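You operate a simulated robot arm through the tools that you are given. There is no shell and no other tool. Be economical: measure what you need, move in short steps, check, and stop when the job is done.

You are at the controls of a simulated robot arm. One attempt, no reset.

## Task
Take the tee wrench and put it in the tote on the top of the white table. Put the bearing labelled "21" from the top of the white table on the inspection top and the bearing that says "46" on the drying rack top. Open the blue drawer, fetch the blue spacer ring from the inspection top and set it inside tray, then shut the drawer. Take the canister labelled "41" from the drying rack top and leave it on the slab top. Put one of the pins from the drying rack top on top of the orange tin. The order is free. Set down upright: canister, pin.

Only the result counts: the job must be done as asked and must still hold three seconds after the hand-in. Knocking over, shifting, dropping, spilling or breaking anything else fails it.

## Robot
A 7-joint arm with a two-finger gripper on a trunk, on a base that drives. Base frame: it is fixed to the floor where the robot stands at the start and does not move with it; the origin is under the middle of the robot, x ahead of it, y to its left, z up; the surface under the hand at the start is at about z = 860. Lengths are in mm, angles in degrees, forces in N, time in s.
With the tool pointing down near the work surface it reaches from about 320 to 800 mm from the robot's upright axis, wherever it stands. Its first joint turns from -166.0 to 166.0 degrees. Places, roughly: bearing [1000, 500, 750]; blue drawer [-700, 2200, 700]; blue drawer tray [-700, 2300, 700]; canister [-3000, 2250, 1000]; drying rack top [-3000, 2200, 900]; inspection top [-200, 2400, 900]; orange tin (8x8x8 cm) [-2900, 2500, 900]; pin (2x2x8 cm) [-3000, 2100, 900]; pin (4x4x6 cm) [-2900, 2200, 900]; slab top (22x22 cm) [60, 2240, 960]; spacer ring [-750, 2500, 1000]; tee wrench (10x4x11 cm) [500, 100, 900]; tote [750, 500, 1000]. Payload 2.45 kg.
The tool frame sits at the grasp point between the pads (the TCP): z along the fingers, y along the line on which they close. The tips reach 27 mm beyond it. Largest opening 80 mm; the body of the gripper starts 54 mm behind the TCP.
Orientation is told as [roll, pitch, yaw] about the base's x, y, z axes, in that order, counted from this pose: with the fingers straight down and closing along the base's y, the tool's x points along the base's -x, its y along +y and its z along -z.

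## Interface
- The arm moves only by the tool play_rows. Its argument "plan" is a list of rows, each a list of 7 numbers: the shift along the tool's x, y, z in mm, then the turn, a rotation vector about the tool's x, y, z in degrees, then the opening, from 0 (shut) to 1 (fully open). In form: [[dx, dy, dz, rx, ry, rz, grip], ...]. A call has 1 to 10 rows; each row shifts and turns the commanded pose from where the row before left it, along the tool's axes as they then stand. A row lasts 0.2 s, in which the tool goes at most 50 mm and 8.6 degrees; a call with a longer step from one row to the next is refused whole, and so is a gripper value outside its range. Where a pose cannot be reached the arm comes as near as it can. A force on the tool above 40 N (or 10 N above the force at the start of the call, whichever is more), or a blocked arm, ends the call early, and 0.2 s more pass. The fingers move at their own pace (about 153 mm/s each) and stop on an object; they squeeze with about 25 N. The grip force told is the motor's: it shows also when the fingers shut on nothing. Time passes only in rows, and 0.2 s behind the last, so rows that do not move let the fingers close. It gives the time, the measured TCP pose, the force on the tool (base axes), the opening and the grip force at its end, in the units of the frame above (readings bear some noise), with the torque about the TCP (base axes, N m) and any sound that the robot's microphone picked up.
- Cameras (640 x 400 px; columns grow to the right, rows downward): "scene" is now at [57.8, 147.9, 1596.7]; the picture's right is [0.07, -1.00, 0.00], its down [-0.73, -0.05, -0.68] and it looks along [0.68, 0.05, -0.73] (base axes); focal length 272 px, centre (320, 200). "wrist" rides on the gripper at [63, 12, -79] in the tool frame; the picture's right is [-0.19, 0.98, 0.00], its down [-0.72, -0.14, -0.68] and it looks along [-0.67, -0.13, 0.73] (tool axes); focal length 226 px, centre (320, 200). There is no depth. A picture from a camera that has moved, and an enlarged one, comes with that camera's place and axes in the base frame and with its lens.
- get_image(camera): a new picture of that camera. It takes no simulated time.
- slide_trunk(by): slides the trunk up (or, below 0, down) by that many mm; the arm and the scene camera ride with it, the base frame stays. It gives what a move gives, with no picture.
- steer(legs): drives the robot by 1 to 6 legs, each [ahead, turn to the left] in mm and degrees, along the robot's own axes; the way and the turn of a leg run together, so that a leg with both is an arc; at most 1500 mm and 180 degrees a leg. The arm and the cameras ride along, it lands a little off, and it stops where it bumps. It gives what a move gives.
- head_to(pan, tilt): turns the head with the scene camera to pan (to the left, within 120 degrees either way) and tilt (down, from -29 to 69), counted from straight ahead of the robot. It gives what a move gives.
- zoom(camera, box): a new picture of the part [left, top, right, bottom] of that camera's present view, enlarged. It takes no simulated time.
- job_done(): hands the job in; it is judged then, once.

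Work in short steps. Places have to be worked out from the pictures, the camera data and where the tool is seen: move nearer, look again, correct. Check each grasp and each placing, and mend what went wrong. You have 207 turns and 200 pictures in all, those below and enlarged ones among them. Open the gripper and draw the arm clear of the work before you hand the job in, unless the task says otherwise; then end with one line.

The tools are called after "Call:" as a command line: name --pt "numbers of a row" for each row, then --argument value for the rest, lists and objects as JSON in quotes. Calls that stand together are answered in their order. play_rows: Moves the arm, as the interface text tells. Its arguments: {"type":"object","properties":{"plan":{"type":"array","items":{"type":"array","items":{"type":"number"}}}},"required":["plan"]} The other tools are called the same way: slide_trunk (by) slides the trunk up or down; steer (legs) drives the base; head_to (pan, tilt) turns the head that bears the scene camera; get_image (camera) takes a picture; zoom (camera, box) takes an enlarged picture of a part of a camera's view; job_done () hands the job in.

At the start:

```text
t: 0.0
eef_pos: [380.6, 344.0, 1240.2]
orientation: [0.0, 0.0, 0.0]
contact_force: [1.4, 0.1, -0.8]
wrist_torque: [-0.02, 0.01, 0.04]
gripper_width: 79.8
finger_force: 0.0
trunk travel left (down, up): [-225.0, 315.0]
robot x, y, heading: [1.0, -0.7, -0.1]
head pan, tilt: [4.0, 47.1]
```

scene: 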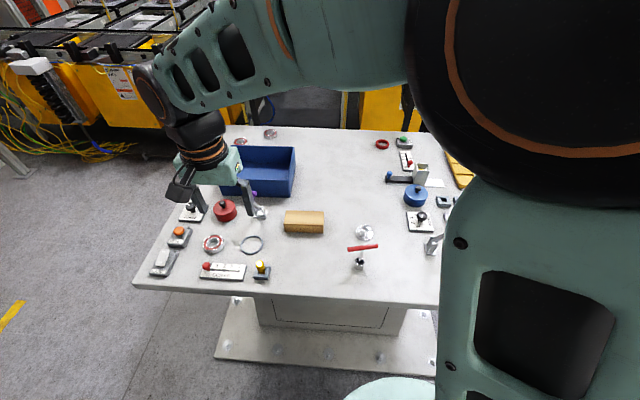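
wrist: 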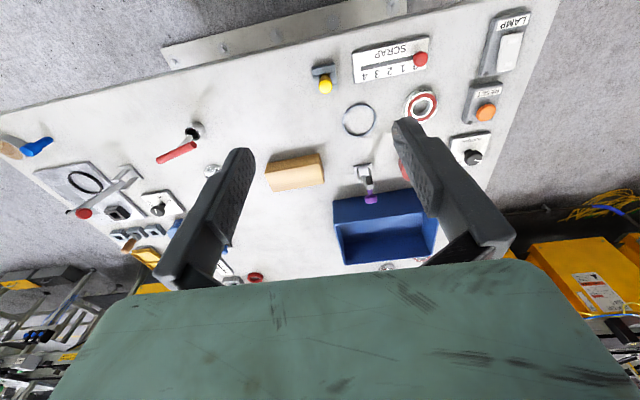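

The scene shows a white table with the blue tote, a red T wrench and several ring-like parts. I zoom in for detail.

Call:
zoom --camera "scene" --box '[140, 120, 300, 290]'

Call:
zoom --camera "scene" --box '[300, 120, 480, 290]'

Call:
zoom --camera "wrist" --box '[120, 0, 560, 290]'

```text
2.35 times, centred on (220, 205) of scene
camera zoom: at [57.8, 147.9, 1596.7], right [0.07, -1.0, 0.0], down [-0.73, -0.05, -0.68], along [0.68, 0.05, -0.73], focal length 640 px, centre (555, 188)
```

zoom: 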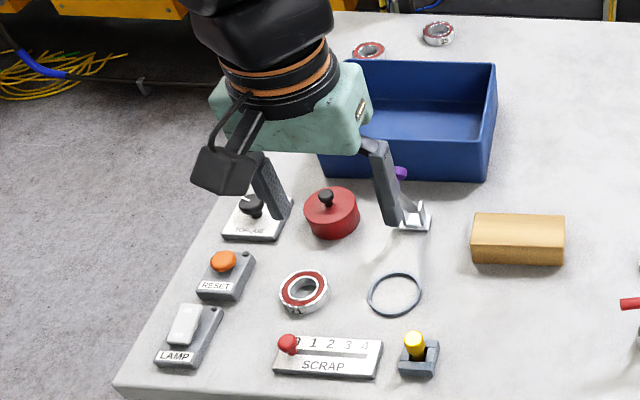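

```text
2.35 times, centred on (390, 205) of scene
camera zoom: at [57.8, 147.9, 1596.7], right [0.07, -1.0, 0.0], down [-0.73, -0.05, -0.68], along [0.68, 0.05, -0.73], focal length 640 px, centre (155, 188)
```

zoom: 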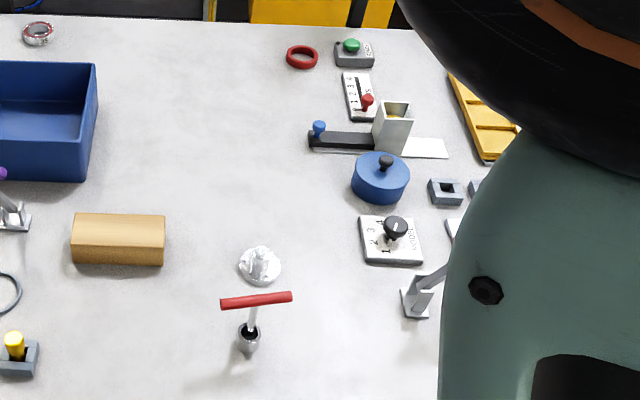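

```text
1.38 times, centred on (340, 145) of wrist
camera zoom: at [316.7, 356.4, 1320.4], right [0.19, 0.98, 0.0], down [0.72, -0.14, 0.68], along [0.67, -0.13, -0.73], focal length 312 px, centre (292, 276)
```

zoom: 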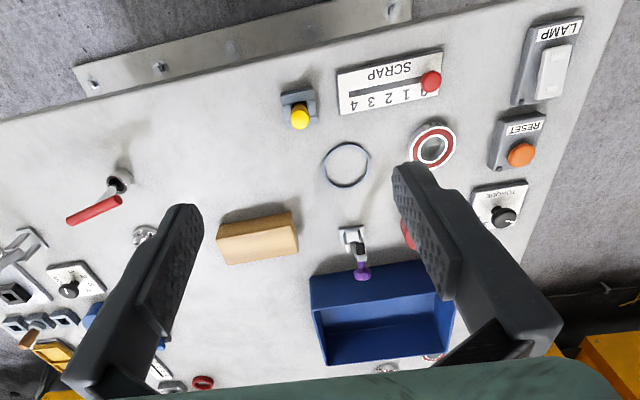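

Three bearings appear: one near and two behind the tote. I zoom in to read labels.

Call:
zoom --camera "scene" --box '[225, 120, 285, 157]'

Call:
zoom --camera "scene" --box '[190, 225, 240, 257]'

Call:
zoom --camera "scene" --box '[330, 215, 410, 275]'

```text
10.67 times, centred on (255, 138) of scene
camera zoom: at [57.8, 147.9, 1596.7], right [0.07, -1.0, 0.0], down [-0.73, -0.05, -0.68], along [0.68, 0.05, -0.73], focal length 2899 px, centre (1013, 856)
```

zoom: 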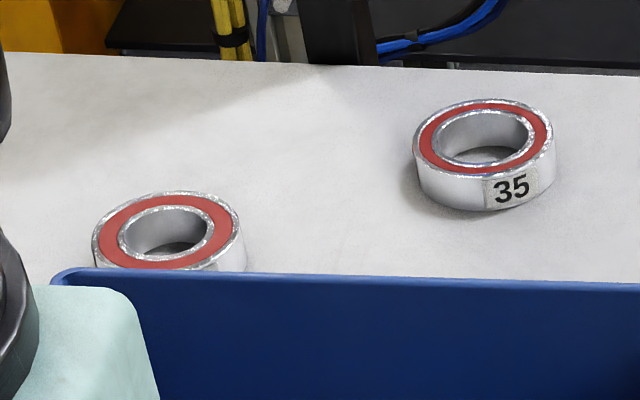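

```text
12.50 times, centred on (215, 241) of scene
camera zoom: at [57.8, 147.9, 1596.7], right [0.07, -1.0, 0.0], down [-0.73, -0.05, -0.68], along [0.68, 0.05, -0.73], focal length 3398 px, centre (1632, -312)
```

zoom: 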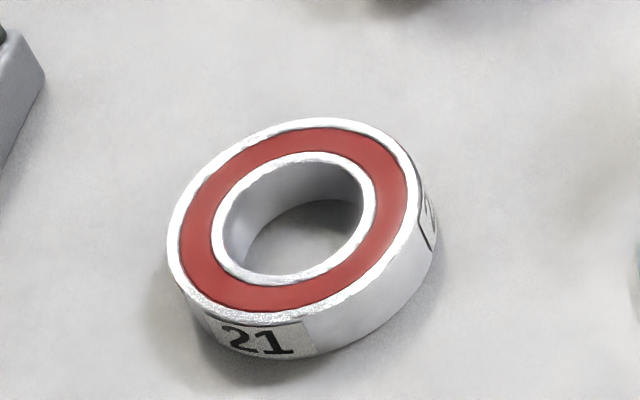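

```text
6.67 times, centred on (370, 245) of scene
camera zoom: at [57.8, 147.9, 1596.7], right [0.07, -1.0, 0.0], down [-0.73, -0.05, -0.68], along [0.68, 0.05, -0.73], focal length 1812 px, centre (-13, -100)
```

zoom: 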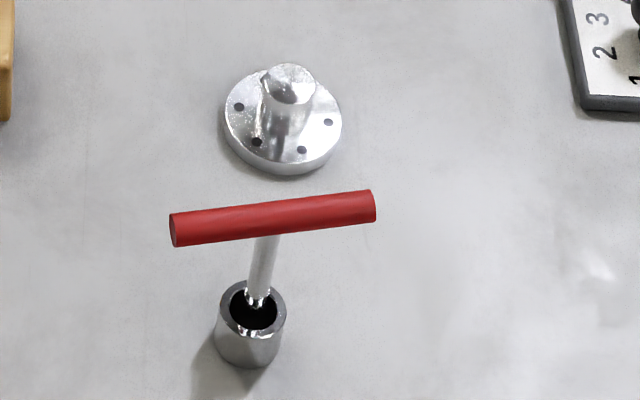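

The near bearing is "21" at about (515, 519), and the far right bearing is "35". The hidden one is likely "46". I look around to the left for the other stations.

Call:
head_to --pan 60 --tilt 25

Call:
get_image --camera "scene"

Call:
head_to --pan 115 --tilt 20

Call:
get_image --camera "scene"

```text
t: 1.2
eef_pos: [381.2, 343.5, 1239.8]
orientation: [0.0, 0.0, -0.1]
contact_force: [-0.1, 1.0, 0.8]
wrist_torque: [-0.03, -0.01, 0.0]
gripper_width: 80.1
finger_force: 0.1
trunk travel left (down, up): [-225.0, 315.0]
robot x, y, heading: [-2.1, -2.0, -0.2]
head pan, tilt: [60.0, 25.0]
```

```text
191 pictures are left
camera scene: at [24.6, 222.1, 1630.2], right [0.87, -0.5, 0.0], down [-0.21, -0.37, -0.91], along [0.45, 0.78, -0.42], focal length 272 px, centre (320, 200)
```

scene: 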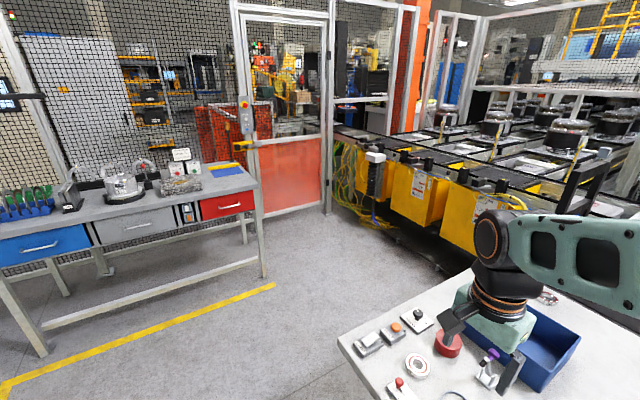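

```text
t: 2.5
eef_pos: [379.2, 343.2, 1240.9]
orientation: [0.0, 0.0, 0.1]
contact_force: [0.9, -0.1, 0.6]
wrist_torque: [0.01, -0.01, 0.01]
gripper_width: 80.0
finger_force: 0.2
trunk travel left (down, up): [-225.0, 315.0]
robot x, y, heading: [-0.7, 1.4, -0.0]
head pan, tilt: [115.0, 20.0]
```

```text
190 pictures are left
camera scene: at [-60.8, 226.7, 1638.4], right [0.91, 0.42, 0.0], down [0.14, -0.31, -0.94], along [-0.4, 0.85, -0.34], focal length 272 px, centre (320, 200)
```

scene: 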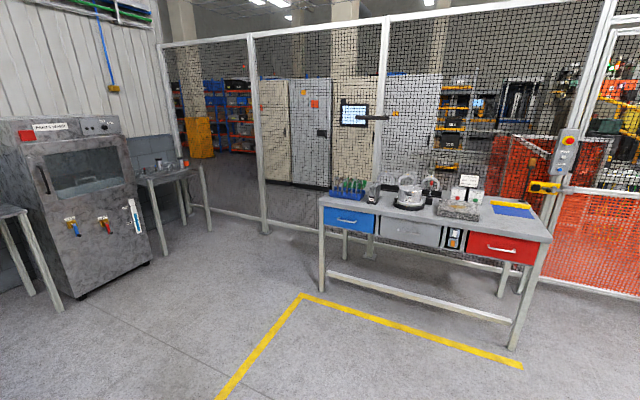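

The floor is clear. I first move the hand over the wrench handle, at about (474, 62, 965), and then rotate it.

Call:
head_to --pan 0 --tilt 50

Call:
play_rows --pt "-13 -40 15 0 0 0 1" --pt "-13 -40 15 0 0 0 1" --pt "-13 -40 15 0 0 0 1" --pt "-13 -40 15 0 0 0 1" --pt "-13 -40 15 0 0 0 1" --pt "-13 -40 15 0 0 0 1" --pt "-13 -40 15 0 0 0 1"

Call:
play_rows --pt "0 0 0 0 0 8 1" --pt "0 0 0 0 0 8 1" --pt "0 0 0 0 0 8 1" --pt "0 0 0 0 0 8 1" --pt "0 0 0 0 0 8 1" --pt "0 0 0 0 0 8 1" --pt "0 0 0 0 0 8 1" --pt "0 0 0 0 0 8 1" --pt "0 0 0 0 0 7 1" --pt "0 0 0 0 0 7 1"

Call:
get_image --camera "wrist"

Call:
get_image --camera "scene"

```text
t: 4.4
eef_pos: [379.4, 344.3, 1239.6]
orientation: [0.0, 0.0, 0.0]
contact_force: [0.1, -0.3, 0.5]
wrist_torque: [0.03, 0.0, 0.02]
gripper_width: 80.1
finger_force: 0.0
trunk travel left (down, up): [-225.0, 315.0]
robot x, y, heading: [-0.2, -0.0, 0.0]
head pan, tilt: [0.0, 50.0]
```

```text
t: 6.0
eef_pos: [471.4, 66.3, 1138.8]
orientation: [0.2, 0.0, 0.0]
contact_force: [-0.4, -0.3, -0.6]
wrist_torque: [0.03, 0.02, -0.01]
gripper_width: 80.1
finger_force: 0.0
trunk travel left (down, up): [-225.0, 315.0]
robot x, y, heading: [1.1, 5.3, -0.0]
head pan, tilt: [0.0, 50.0]
```

```text
t: 8.2
eef_pos: [470.8, 64.1, 1134.7]
orientation: [0.0, 0.0, -78.1]
contact_force: [-0.1, 0.2, 0.3]
wrist_torque: [0.02, -0.02, -0.02]
gripper_width: 79.8
finger_force: 0.1
trunk travel left (down, up): [-225.0, 315.0]
robot x, y, heading: [-4.4, 0.2, 0.4]
head pan, tilt: [0.0, 50.0]
```

```text
189 pictures are left
camera wrist: at [470.3, 129.5, 1215.2], right [1.0, 0.01, 0.0], down [0.01, -0.73, 0.68], along [0.01, -0.68, -0.73], focal length 226 px, centre (320, 200)
```

wrist: 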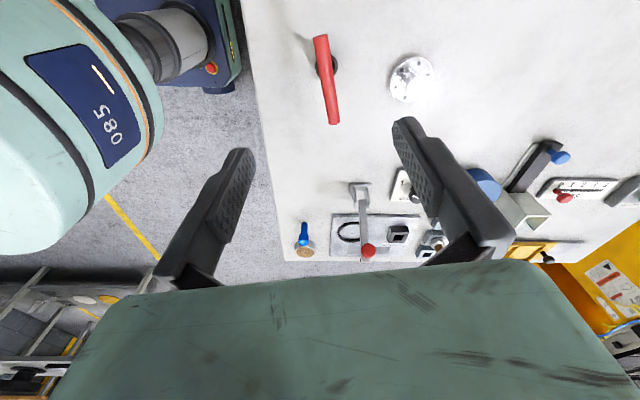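

```text
188 pictures are left
camera scene: at [55.4, 142.3, 1592.8], right [0.0, -1.0, 0.0], down [-0.77, 0.0, -0.64], along [0.64, 0.0, -0.77], focal length 272 px, centre (320, 200)
```

scene: 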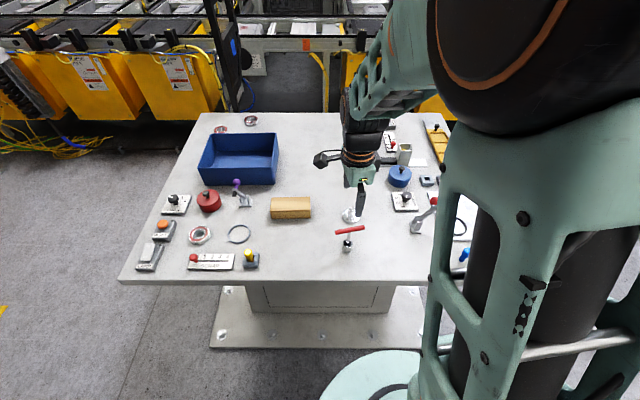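

The handle centre triangulates to about (479, 59), 11° off the y axis. I descend straddling it.

Call:
play_rows --pt "-5.6 7 42 0 0 0 1" --pt "0 0 42 0 0 0 1" --pt "0 0 36 0 0 0 1" --pt "0 0 0 0 0 0 1"

Call:
get_image --camera "wrist"

Call:
zoom --camera "scene" --box '[300, 150, 420, 260]'

```text
t: 9.2
eef_pos: [479.7, 59.9, 1012.0]
orientation: [0.1, 0.1, -78.0]
contact_force: [-0.2, 0.2, -1.1]
wrist_torque: [-0.01, 0.02, 0.01]
gripper_width: 80.3
finger_force: 0.1
trunk travel left (down, up): [-225.0, 315.0]
robot x, y, heading: [3.8, -1.1, -0.2]
head pan, tilt: [0.0, 50.0]
```

```text
187 pictures are left
camera wrist: at [477.5, 124.0, 1092.4], right [1.0, 0.01, 0.0], down [0.01, -0.73, 0.68], along [0.01, -0.68, -0.73], focal length 226 px, centre (320, 200)
```

wrist: 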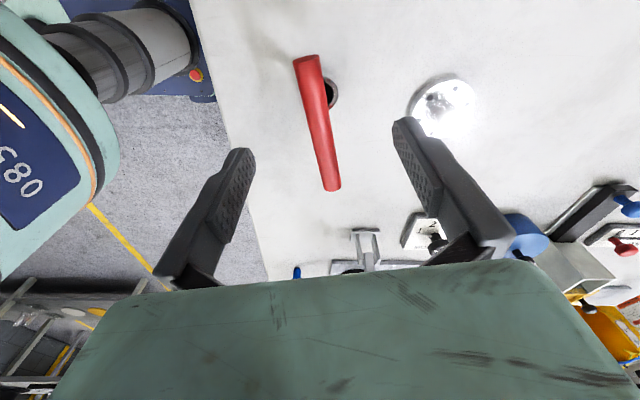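

```text
3.64 times, centred on (360, 205) of scene
camera zoom: at [55.9, 142.2, 1592.8], right [0.0, -1.0, 0.0], down [-0.77, 0.0, -0.64], along [0.64, 0.0, -0.77], focal length 988 px, centre (174, 182)
```

zoom: 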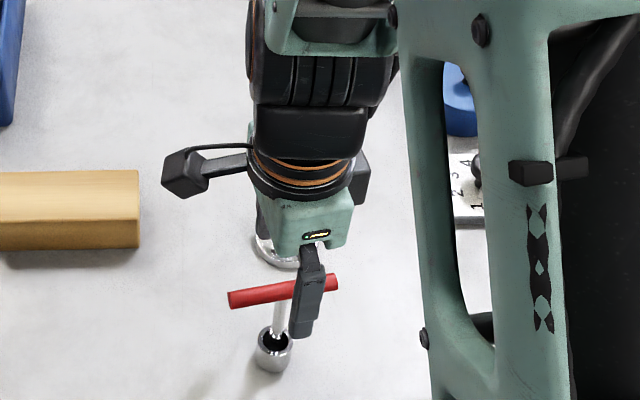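

Alignment is good. I descend the last 45 mm and close.

Call:
play_rows --pt "0 0 22 0 0 0 1" --pt "0 0 22 0 0 0 1" --pt "0 0 0 0 0 0 0" --pt "0 0 0 0 0 0 0" --pt "0 0 0 0 0 0 0"

Call:
get_image --camera "wrist"

```text
t: 10.4
eef_pos: [479.7, 57.4, 970.6]
orientation: [0.1, 0.0, -78.1]
contact_force: [-0.1, -1.1, 0.0]
wrist_torque: [0.01, -0.03, 0.02]
gripper_width: 13.3
finger_force: 25.2
trunk travel left (down, up): [-225.0, 315.0]
robot x, y, heading: [0.5, -2.9, -0.4]
head pan, tilt: [0.0, 50.0]
```

```text
185 pictures are left
camera wrist: at [478.1, 122.7, 1050.5], right [1.0, 0.01, 0.0], down [0.01, -0.73, 0.68], along [0.01, -0.68, -0.73], focal length 226 px, centre (320, 200)
```

wrist: 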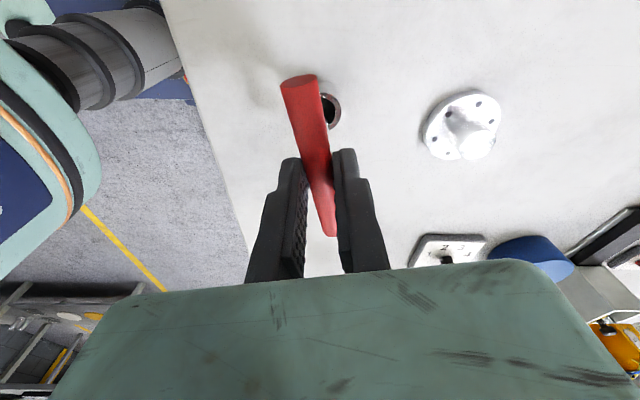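

Gripped at 13 mm. I lift it straight out.

Call:
play_rows --pt "0 0 -20 0 0 0 0" --pt "0 0 -25 0 0 0 0" --pt "0 0 -35 0 0 0 0" --pt "0 0 -45 0 0 0 0" --pt "0 0 -45 0 0 0 0" --pt "0 0 0 0 0 0 0"

Call:
get_image --camera "scene"

Call:
get_image --camera "wrist"

```text
t: 11.8
eef_pos: [477.2, 60.1, 1140.8]
orientation: [0.0, 0.0, -78.0]
contact_force: [0.7, 0.5, -1.7]
wrist_torque: [0.02, 0.0, 0.01]
gripper_width: 13.0
finger_force: 24.7
trunk travel left (down, up): [-225.0, 315.0]
robot x, y, heading: [2.8, 3.7, -0.1]
head pan, tilt: [0.0, 50.0]
```

```text
184 pictures are left
camera scene: at [55.5, 142.2, 1592.7], right [0.0, -1.0, 0.0], down [-0.77, 0.0, -0.64], along [0.64, 0.0, -0.77], focal length 272 px, centre (320, 200)
```

scene: 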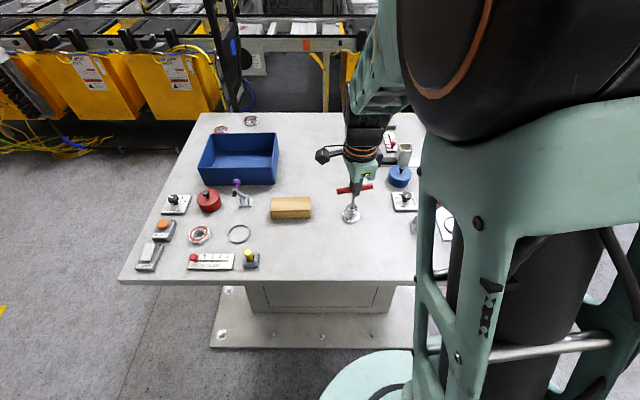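

```text
183 pictures are left
camera wrist: at [476.8, 125.6, 1221.4], right [1.0, 0.01, 0.0], down [0.01, -0.73, 0.68], along [0.01, -0.68, -0.73], focal length 226 px, centre (320, 200)
```

wrist: 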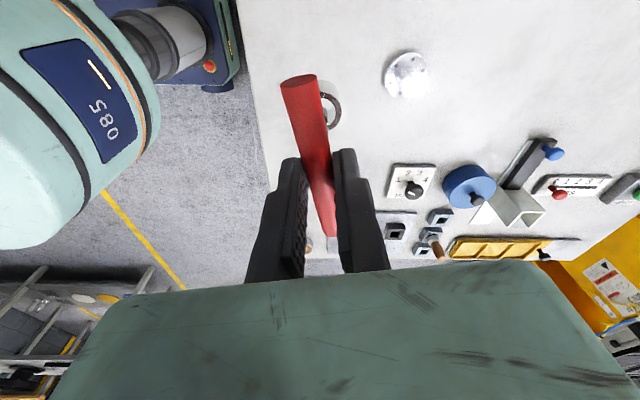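

The wrench is lifted; its socket is part of it. The tote, centred near (830, 440), is too far from here. I drive around to the table's left side, backing in so the arm stays away from the machinery.

Call:
steer --legs '[[0, 90], [1120, 0], [0, 90], [-830, 0], [0, 90]]'

Call:
get_image --camera "scene"

Call:
get_image --camera "wrist"

```text
t: 33.2
eef_pos: [873.6, 569.1, 1141.1]
orientation: [0.0, 0.0, -171.1]
contact_force: [0.1, 0.2, -0.8]
wrist_torque: [0.0, -0.03, -0.01]
gripper_width: 12.9
finger_force: 25.1
trunk travel left (down, up): [-225.0, 315.0]
robot x, y, heading: [833.7, 1045.3, -93.1]
head pan, tilt: [0.0, 50.0]
```

```text
182 pictures are left
camera scene: at [972.4, 986.9, 1592.8], right [-1.0, 0.05, 0.0], down [0.04, 0.77, -0.64], along [-0.03, -0.64, -0.77], focal length 272 px, centre (320, 200)
```

scene: 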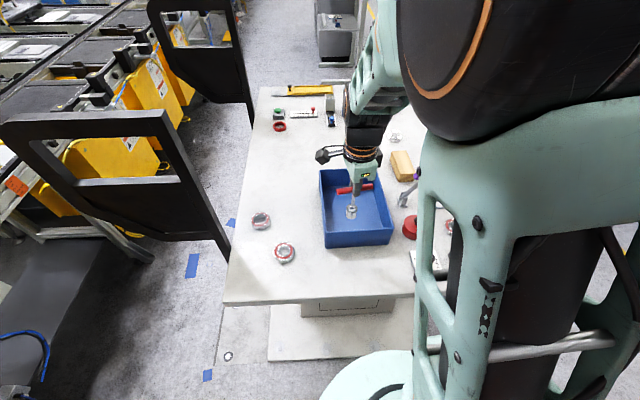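

```text
181 pictures are left
camera wrist: at [936.9, 567.0, 1221.0], right [-0.04, -1.0, 0.0], down [-0.73, 0.03, 0.68], along [-0.68, 0.03, -0.73], focal length 226 px, centre (320, 200)
```

wrist: 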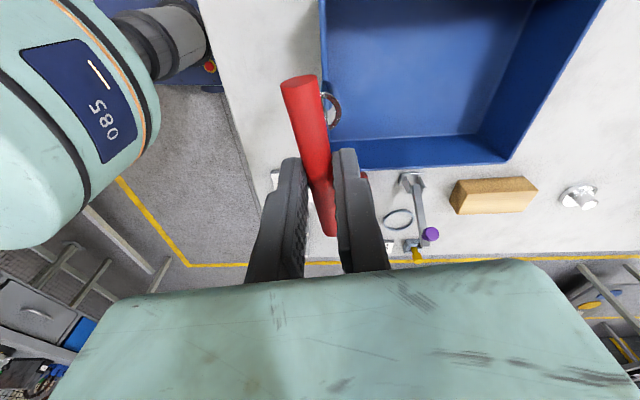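

The hand is near the tote's near edge; the tote is centred at about (833, 435). I move over it, then look before lowering.

Call:
play_rows --pt "-15 33 0 0 0 0 0" --pt "-15 33 0 0 0 0 0" --pt "-15 33 0 0 0 0 0" --pt "-16 32 0 0 0 0 0" --pt "0 0 35 0 0 0 0" --pt "0 0 35 0 0 0 0" --pt "0 0 0 0 0 0 0"

Call:
get_image --camera "wrist"

Call:
zoom --camera "scene" --box '[240, 140, 420, 260]'

```text
t: 34.8
eef_pos: [834.7, 427.5, 1069.3]
orientation: [0.0, -0.1, -171.1]
contact_force: [-0.3, -0.4, -1.1]
wrist_torque: [0.0, 0.01, 0.01]
gripper_width: 12.8
finger_force: 25.0
trunk travel left (down, up): [-225.0, 315.0]
robot x, y, heading: [839.7, 1043.7, -93.3]
head pan, tilt: [0.0, 50.0]
```

```text
180 pictures are left
camera wrist: at [898.6, 425.8, 1149.4], right [-0.04, -1.0, 0.0], down [-0.73, 0.03, 0.68], along [-0.68, 0.03, -0.73], focal length 226 px, centre (320, 200)
```

wrist: 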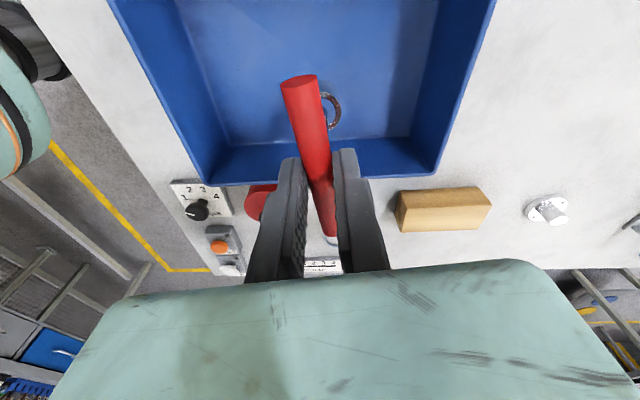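

```text
3.33 times, centred on (330, 200) of scene
camera zoom: at [972.2, 986.5, 1592.8], right [-1.0, 0.05, 0.0], down [0.04, 0.77, -0.64], along [-0.03, -0.64, -0.77], focal length 906 px, centre (287, 200)
```

zoom: 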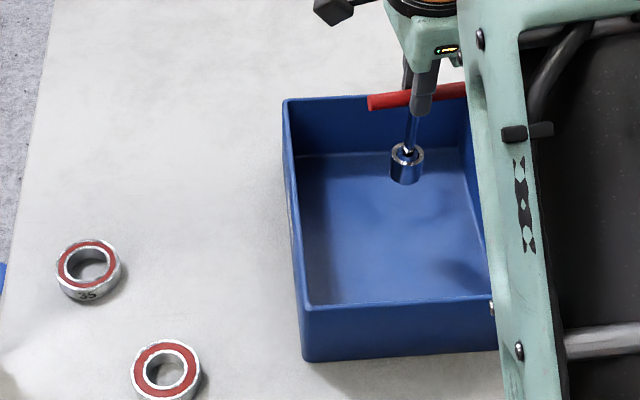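

It is well within the tote. I lower gently to just above the floor contact height.

Call:
play_rows --pt "0 0 35 0 0 0 0" --pt "0 0 30 0 0 0 0" --pt "0 0 15 0 0 0 0" --pt "0 0 6 0 0 0 0" --pt "0 0 4 0 0 0 0" --pt "0 0 0 0 0 0 0"

Call:
zoom --camera "scene" --box '[300, 140, 420, 260]'

```text
t: 36.2
eef_pos: [833.9, 431.8, 979.6]
orientation: [0.0, 0.1, -171.2]
contact_force: [0.5, 0.0, -2.2]
wrist_torque: [0.02, 0.02, 0.02]
gripper_width: 13.5
finger_force: 25.2
trunk travel left (down, up): [-225.0, 315.0]
robot x, y, heading: [836.1, 1050.1, -93.2]
head pan, tilt: [0.0, 50.0]
```

```text
3.33 times, centred on (360, 200) of scene
camera zoom: at [972.3, 986.7, 1592.8], right [-1.0, 0.05, 0.0], down [0.04, 0.77, -0.64], along [-0.03, -0.64, -0.77], focal length 906 px, centre (187, 200)
```

zoom: 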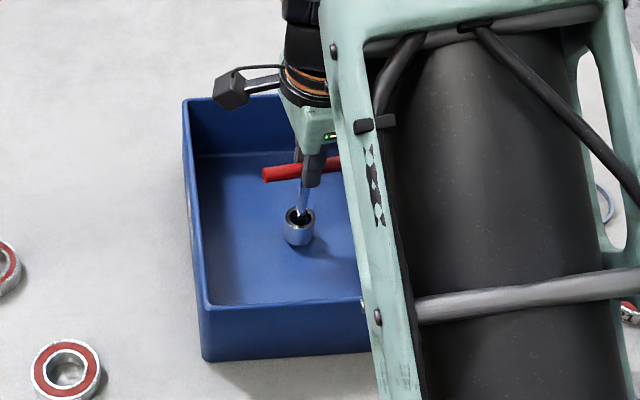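

Nearly touching. I go down a few more millimetres until contact.

Call:
play_rows --pt "0 0 2 0 0 0 0" --pt "0 0 2 0 0 0 0" --pt "0 0 0 0 0 0 0"

```text
t: 37.0
eef_pos: [831.3, 430.0, 975.9]
orientation: [0.0, 0.0, -171.0]
contact_force: [0.6, 0.8, -1.0]
wrist_torque: [0.01, -0.01, 0.04]
gripper_width: 13.1
finger_force: 24.6
trunk travel left (down, up): [-225.0, 315.0]
robot x, y, heading: [834.7, 1047.9, -93.1]
head pan, tilt: [0.0, 50.0]
```

Call:
play_rows --pt "0 0 2 0 0 0 0" --pt "0 0 2 0 0 0 0" --pt "0 0 0 0 0 0 0"

```text
t: 37.8
eef_pos: [833.4, 430.0, 974.4]
orientation: [0.4, 0.1, -171.1]
contact_force: [-2.7, -2.8, 23.5]
wrist_torque: [-0.06, 0.13, 0.02]
gripper_width: 12.9
finger_force: 24.7
trunk travel left (down, up): [-225.0, 315.0]
robot x, y, heading: [835.6, 1048.1, -93.0]
head pan, tilt: [0.0, 50.0]
```

Contact at 23 N: it stands on the tote floor. I release slowly and rise.

Call:
play_rows --pt "0 0 -1.5 0 0 0 0" --pt "0 0 0 0 0 0 0.3" --pt "0 0 0 0 0 0 0.6" --pt "0 0 0 0 0 0 1" --pt "0 0 -20 0 0 0 1" --pt "0 0 -40 0 0 0 1" --pt "0 0 -40 0 0 0 1" --pt "0 0 -40 0 0 0 1"

Call:
get_image --camera "scene"

Call:
get_image --camera "wrist"

```text
t: 39.6
eef_pos: [831.6, 428.1, 1116.7]
orientation: [0.0, 0.0, -171.2]
contact_force: [0.7, 0.0, 0.6]
wrist_torque: [-0.01, 0.01, 0.0]
gripper_width: 79.6
finger_force: 0.0
trunk travel left (down, up): [-225.0, 315.0]
robot x, y, heading: [835.2, 1048.7, -93.2]
head pan, tilt: [0.0, 50.0]
```

```text
177 pictures are left
camera scene: at [972.2, 987.3, 1592.8], right [-1.0, 0.05, 0.0], down [0.04, 0.76, -0.64], along [-0.03, -0.64, -0.77], focal length 272 px, centre (320, 200)
```

scene: 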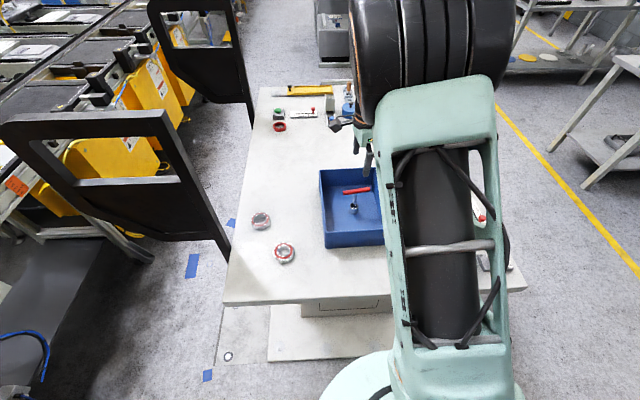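

```text
176 pictures are left
camera wrist: at [896.4, 427.3, 1196.4], right [-0.04, -1.0, 0.0], down [-0.73, 0.03, 0.68], along [-0.68, 0.03, -0.73], focal length 226 px, centre (320, 200)
```

wrist: 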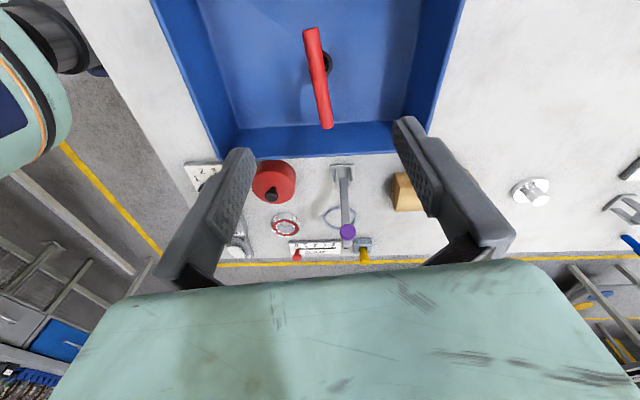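

The wrench stands in the tote. Now I check the label on the nearer bearing.

Call:
zoom --camera "scene" --box '[240, 200, 320, 270]'

```text
5.71 times, centred on (280, 235) of scene
camera zoom: at [972.2, 987.3, 1592.8], right [-1.0, 0.05, 0.0], down [0.04, 0.76, -0.64], along [-0.03, -0.64, -0.77], focal length 1553 px, centre (549, 0)
```

zoom: 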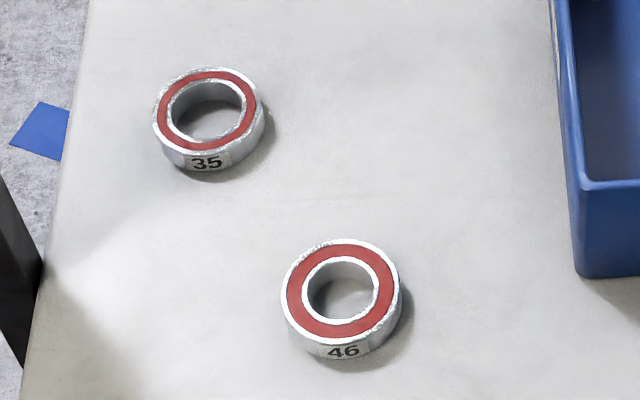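

"46" is the near one, at about (1062, 580). I move over it.

Call:
play_rows --pt "41.8 -19 0 0 0 0 1" --pt "41.8 -19 0 0 0 0 1" --pt "41.8 -19 0 0 0 0 1" --pt "41.8 -19 0 0 0 0 1" --pt "41.8 -19 0 0 0 0 1" --pt "41.8 -19 0 0 0 0 1" --pt "0 0 40 0 0 0 1" --pt "0 0 40 0 0 0 1" --pt "0 0 0 0 0 0 1"

Call:
get_image --camera "wrist"

Call:
get_image --camera "scene"

```text
t: 41.6
eef_pos: [1061.6, 581.5, 1033.2]
orientation: [0.1, -0.1, -171.0]
contact_force: [-0.2, -0.2, 0.3]
wrist_torque: [0.0, 0.03, -0.02]
gripper_width: 79.9
finger_force: 0.1
trunk travel left (down, up): [-225.0, 315.0]
robot x, y, heading: [833.6, 1050.1, -92.9]
head pan, tilt: [0.0, 50.0]
```

```text
174 pictures are left
camera wrist: at [1126.8, 578.8, 1113.7], right [-0.04, -1.0, 0.0], down [-0.73, 0.03, 0.68], along [-0.68, 0.03, -0.73], focal length 226 px, centre (320, 200)
```

wrist: 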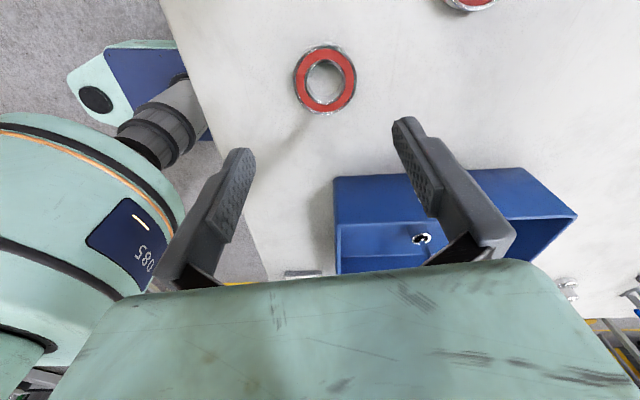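

```text
173 pictures are left
camera scene: at [972.7, 987.2, 1592.8], right [-1.0, 0.05, 0.0], down [0.04, 0.76, -0.64], along [-0.03, -0.64, -0.77], focal length 272 px, centre (320, 200)
```

scene: 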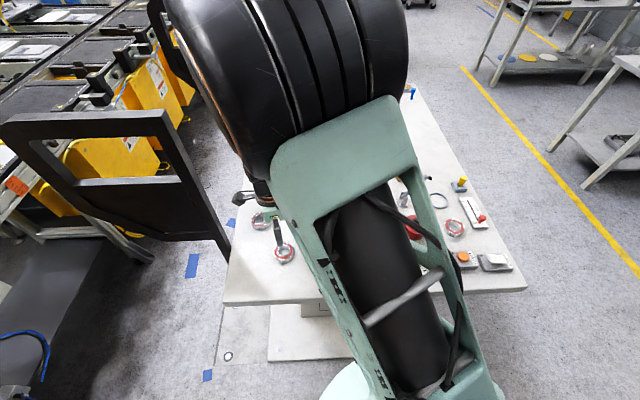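

The wrist view puts the bearing at (1064, 577). I descend with a small correction.

Call:
play_rows --pt "2.3 4.5 45 0 0 0 1" --pt "0 0 45 0 0 0 1" --pt "0 0 28 0 0 0 1" --pt "0 0 10 0 0 0 1" --pt "0 0 5 0 0 0 1" --pt "0 0 0 0 0 0 1"

Call:
get_image --camera "wrist"

Call:
zoom --camera "scene" --box '[240, 200, 320, 270]'

```text
t: 43.0
eef_pos: [1066.0, 577.1, 900.5]
orientation: [0.0, -0.1, -171.2]
contact_force: [0.6, -0.2, -0.6]
wrist_torque: [0.05, -0.02, -0.03]
gripper_width: 80.0
finger_force: 0.0
trunk travel left (down, up): [-225.0, 315.0]
robot x, y, heading: [837.7, 1047.9, -93.1]
head pan, tilt: [0.0, 50.0]
```

```text
172 pictures are left
camera wrist: at [1129.8, 574.1, 980.9], right [-0.04, -1.0, 0.0], down [-0.73, 0.03, 0.68], along [-0.68, 0.03, -0.73], focal length 226 px, centre (320, 200)
```

wrist: 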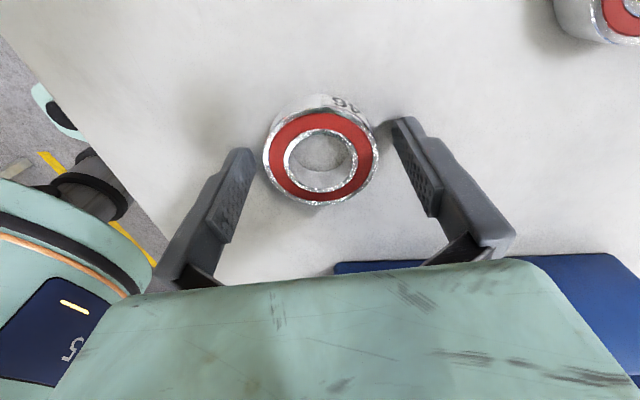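

```text
5.71 times, centred on (280, 235) of scene
camera zoom: at [972.5, 986.9, 1592.8], right [-1.0, 0.05, 0.0], down [0.04, 0.77, -0.64], along [-0.03, -0.64, -0.77], focal length 1553 px, centre (549, 0)
```

zoom: 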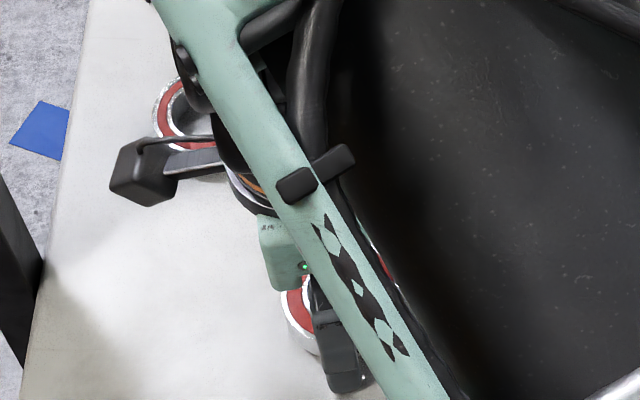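

Centred. I lower 8 mm more and close.

Call:
play_rows --pt "0 0 4 0 0 0 1" --pt "0 0 4 0 0 0 1" --pt "0 0 0 0 0 0 0.5" --pt "0 0 0 0 0 0 0" --pt "0 0 0 0 0 0 0" --pt "0 0 0 0 0 0 0"

```text
t: 44.4
eef_pos: [1064.7, 577.1, 892.5]
orientation: [0.2, 0.0, -171.2]
contact_force: [3.3, -2.0, 4.9]
wrist_torque: [0.22, -0.04, -0.04]
gripper_width: 61.3
finger_force: 25.0
trunk travel left (down, up): [-225.0, 315.0]
robot x, y, heading: [841.8, 1050.5, -93.2]
head pan, tilt: [0.0, 50.0]
```

Held at 61 mm. I lift it and check.

Call:
play_rows --pt "0 0 -20 0 0 0 0" --pt "0 0 -45 0 0 0 0" --pt "0 0 -45 0 0 0 0" --pt "0 0 -45 0 0 0 0" --pt "0 0 -45 0 0 0 0" --pt "0 0 -45 0 0 0 0" --pt "0 0 0 0 0 0 0"

Call:
get_image --camera "wrist"

Call:
head_to --pan -80 --tilt 20

Call:
get_image --camera "scene"

```text
t: 46.0
eef_pos: [1067.1, 579.2, 1138.1]
orientation: [0.0, 0.0, -171.1]
contact_force: [-0.3, -0.6, -1.5]
wrist_torque: [0.04, 0.02, -0.04]
gripper_width: 61.1
finger_force: 24.5
trunk travel left (down, up): [-225.0, 315.0]
robot x, y, heading: [837.5, 1052.3, -93.3]
head pan, tilt: [0.0, 50.0]
```

```text
170 pictures are left
camera wrist: at [1131.0, 576.9, 1218.0], right [-0.04, -1.0, 0.0], down [-0.73, 0.03, 0.68], along [-0.68, 0.03, -0.73], focal length 226 px, centre (320, 200)
```

wrist: 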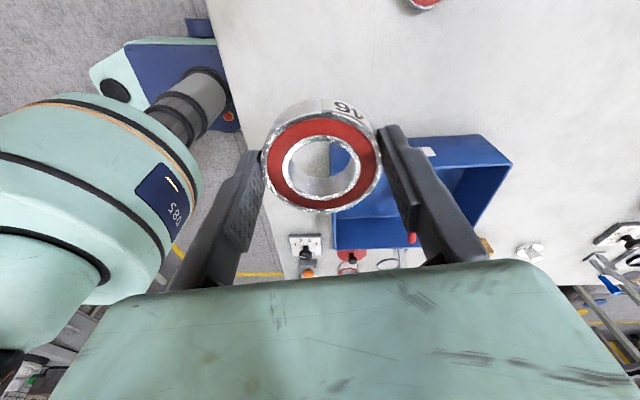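

```text
t: 47.5
eef_pos: [1065.8, 579.4, 1137.8]
orientation: [0.0, 0.0, -171.0]
contact_force: [0.0, -0.6, -1.8]
wrist_torque: [0.0, -0.01, 0.0]
gripper_width: 61.1
finger_force: 24.7
trunk travel left (down, up): [-225.0, 315.0]
robot x, y, heading: [838.8, 1050.5, -93.1]
head pan, tilt: [-80.0, 20.0]
```

```text
169 pictures are left
camera scene: at [884.2, 1052.4, 1638.4], right [-0.12, 0.99, 0.0], down [0.34, 0.04, -0.94], along [-0.93, -0.11, -0.34], focal length 272 px, centre (320, 200)
```

scene: 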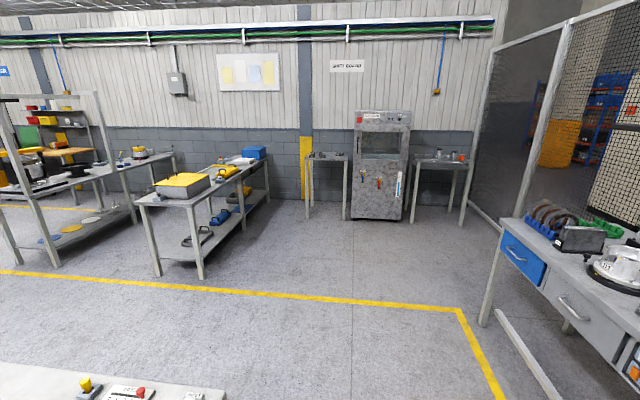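

Bearing held securely and the route is clear. I drive to in front of the drying rack, facing -x.

Call:
steer --legs '[[0, -86.9], [1500, 0], [1500, 0], [0, -90], [1100, 0], [0, 90]]'

Call:
head_to --pan 0 --tilt 35

Call:
get_image --camera "scene"

Call:
get_image --camera "wrist"

```text
t: 67.7
eef_pos: [-2739.0, 1005.4, 1138.6]
orientation: [-0.1, 0.4, 78.3]
contact_force: [-0.3, -2.7, -1.0]
wrist_torque: [0.36, 0.05, -0.01]
gripper_width: 61.2
finger_force: 25.8
trunk travel left (down, up): [-225.0, 315.0]
robot x, y, heading: [-2218.6, 1055.3, 155.4]
head pan, tilt: [-80.0, 20.0]
stopped in leg 4: the force on the tool passed its limit at 84 N (the readings are from after the stop); the commanded pose is now the measured one
```

```text
t: 69.2
eef_pos: [-2739.0, 1005.7, 1137.8]
orientation: [-0.1, 0.4, 78.3]
contact_force: [1.0, -5.4, -4.8]
wrist_torque: [0.46, 0.09, -0.01]
gripper_width: 61.3
finger_force: 24.7
trunk travel left (down, up): [-225.0, 315.0]
robot x, y, heading: [-2212.6, 1058.2, 156.0]
head pan, tilt: [0.0, 35.0]
```

```text
168 pictures are left
camera scene: at [-2340.1, 958.0, 1614.4], right [0.41, 0.91, 0.0], down [0.52, -0.24, -0.82], along [-0.75, 0.34, -0.57], focal length 272 px, centre (320, 200)
```

scene: 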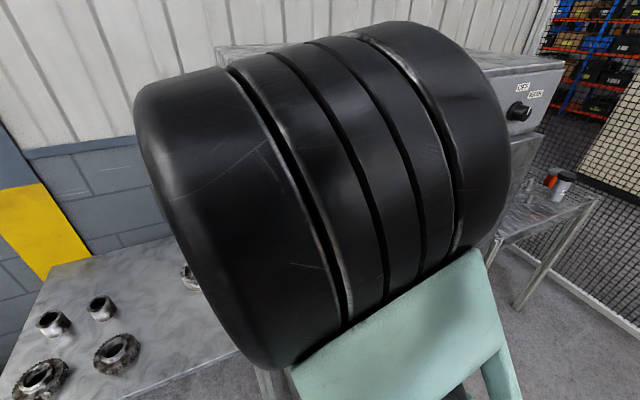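

```text
167 pictures are left
camera wrist: at [-2764.3, 946.6, 1218.1], right [-0.92, 0.39, 0.0], down [0.28, 0.68, 0.68], along [0.27, 0.62, -0.74], focal length 226 px, centre (320, 200)
```

wrist: 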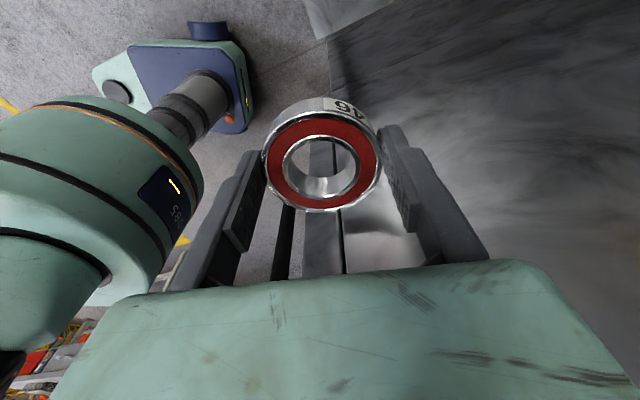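

The arm brushed the washer while turning, and the bearing is still held. I turn back, reverse away, then turn with more clearance.

Call:
steer --legs '[[0, 20], [-700, 0]]'

Call:
get_image --camera "scene"

Call:
get_image --camera "wrist"

```text
t: 74.1
eef_pos: [-1997.6, 775.6, 1137.6]
orientation: [-0.1, 0.4, 98.9]
contact_force: [0.2, -0.2, -2.1]
wrist_torque: [0.02, 0.02, 0.02]
gripper_width: 61.3
finger_force: 25.1
trunk travel left (down, up): [-225.0, 315.0]
robot x, y, heading: [-1528.3, 1005.5, 176.3]
head pan, tilt: [0.0, 35.0]
```

```text
166 pictures are left
camera scene: at [-1607.2, 871.7, 1614.5], right [0.07, 1.0, 0.0], down [0.57, -0.04, -0.82], along [-0.82, 0.05, -0.57], focal length 272 px, centre (320, 200)
```

scene: 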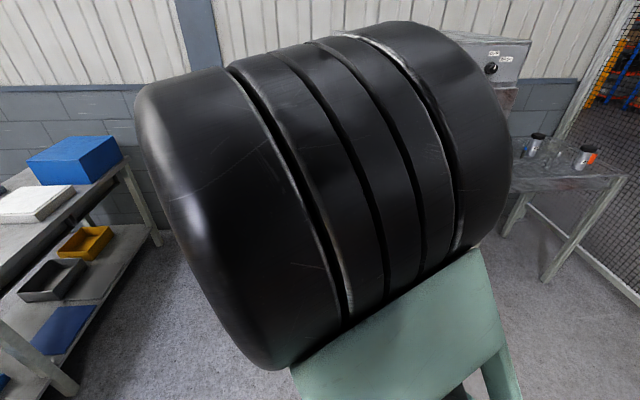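

```text
165 pictures are left
camera wrist: at [-2001.0, 711.3, 1218.3], right [-1.0, 0.04, 0.0], down [0.03, 0.74, 0.68], along [0.03, 0.68, -0.74], focal length 226 px, centre (320, 200)
```

wrist: 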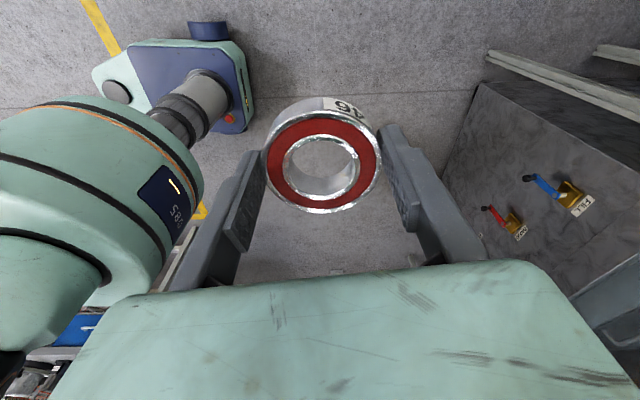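

Clear now. I turn toward +y, drive up alongside, and face the drying rack.

Call:
steer --legs '[[0, -86], [1200, 0], [0, 90]]'

Call:
get_image --camera "scene"

Call:
get_image --camera "wrist"

```text
t: 87.8
eef_pos: [-1980.9, 1942.1, 1137.6]
orientation: [0.0, 0.4, 101.5]
contact_force: [-0.8, 0.2, -3.0]
wrist_torque: [0.02, 0.04, 0.01]
gripper_width: 61.0
finger_force: 24.9
trunk travel left (down, up): [-225.0, 315.0]
robot x, y, heading: [-1523.1, 2192.5, 179.0]
head pan, tilt: [0.0, 35.0]
```

```text
164 pictures are left
camera scene: at [-1595.1, 2056.7, 1614.5], right [0.02, 1.0, 0.0], down [0.57, -0.01, -0.82], along [-0.82, 0.02, -0.57], focal length 272 px, centre (320, 200)
```

scene: 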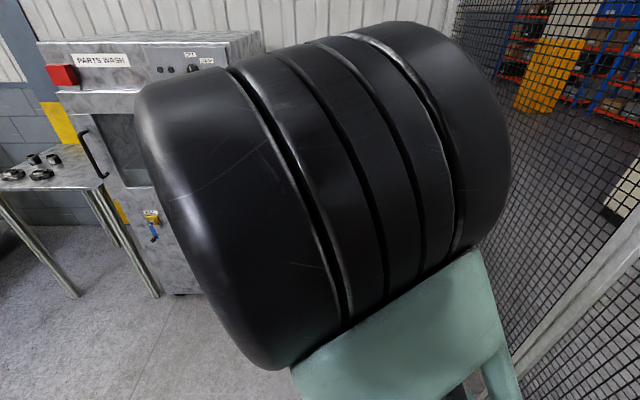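

```text
163 pictures are left
camera wrist: at [-1980.9, 1877.7, 1218.1], right [-1.0, -0.01, 0.0], down [-0.01, 0.74, 0.68], along [0.0, 0.68, -0.74], focal length 226 px, centre (320, 200)
```

wrist: 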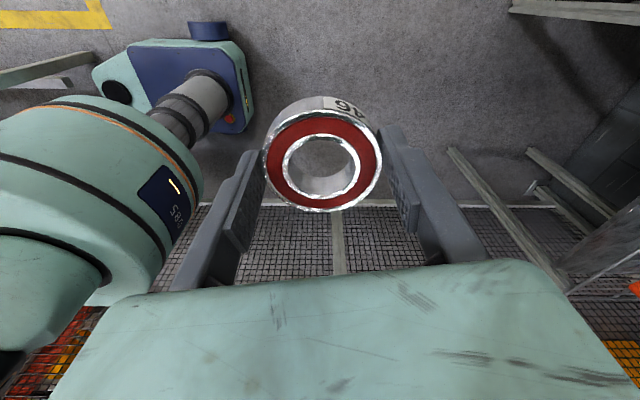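

The arm blocks the head camera. I swing the hand to the robot's right to open the view.

Call:
play_rows --pt "-43.5 -8.9 0 0 0 0 0" --pt "-43.5 -8.9 0 0 0 0 0" --pt "-43.5 -8.9 0 0 0 0 0" --pt "-43.5 -8.9 0 0 0 0 0" --pt "-43.5 -8.9 0 0 0 0 0" --pt "-43.5 -8.9 0 0 0 0 0" --pt "-43.5 -8.9 0 0 0 0 0" --pt "-43.5 -8.9 0 0 0 0 0" --pt "-43.5 -8.9 0 0 0 0 0" --pt "0 0 0 0 0 0 0"

Call:
get_image --camera "scene"

Call:
get_image --camera "wrist"

```text
t: 90.0
eef_pos: [-1982.1, 2339.5, 1137.0]
orientation: [-0.1, 0.5, 101.5]
contact_force: [-0.4, 0.2, -2.2]
wrist_torque: [-0.02, -0.02, -0.02]
gripper_width: 61.3
finger_force: 25.5
trunk travel left (down, up): [-225.0, 315.0]
robot x, y, heading: [-1518.7, 2192.0, 178.9]
head pan, tilt: [0.0, 35.0]
```

```text
162 pictures are left
camera scene: at [-1595.2, 2057.1, 1614.5], right [0.02, 1.0, 0.0], down [0.57, -0.01, -0.82], along [-0.82, 0.02, -0.57], focal length 272 px, centre (320, 200)
```

scene: 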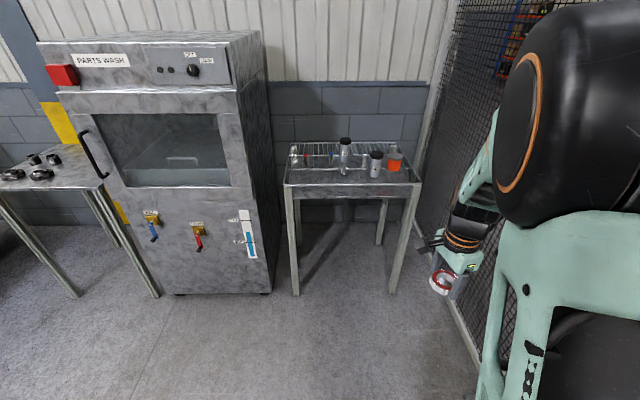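

```text
161 pictures are left
camera wrist: at [-1982.4, 2276.2, 1217.9], right [-1.0, -0.01, 0.0], down [-0.01, 0.74, 0.68], along [0.0, 0.68, -0.74], focal length 226 px, centre (320, 200)
```

wrist: 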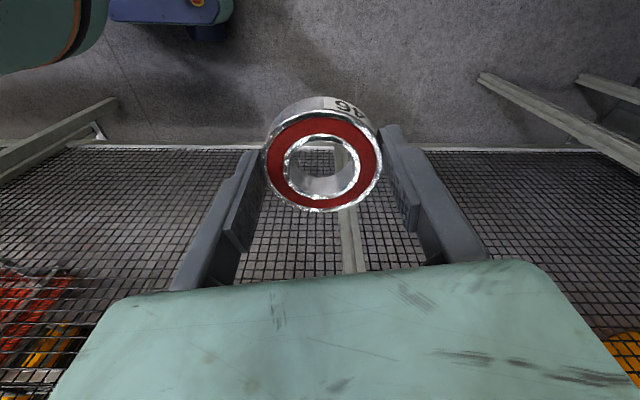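

Call:
zoom --camera "scene" --box '[270, 125, 440, 230]'

```text
3.76 times, centred on (355, 178) of scene
camera zoom: at [-1595.2, 2057.1, 1614.5], right [0.02, 1.0, 0.0], down [0.57, -0.01, -0.82], along [-0.82, 0.02, -0.57], focal length 1023 px, centre (188, 285)
```

zoom: 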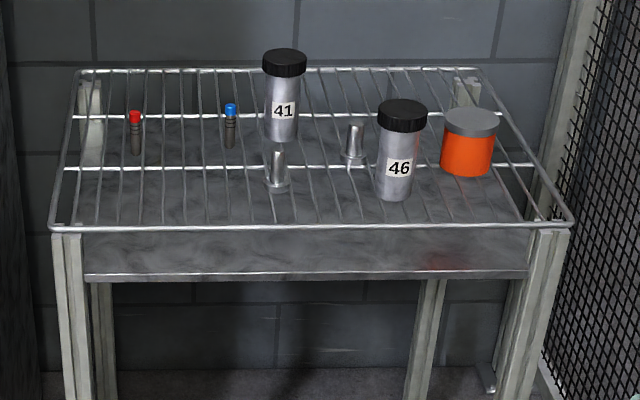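

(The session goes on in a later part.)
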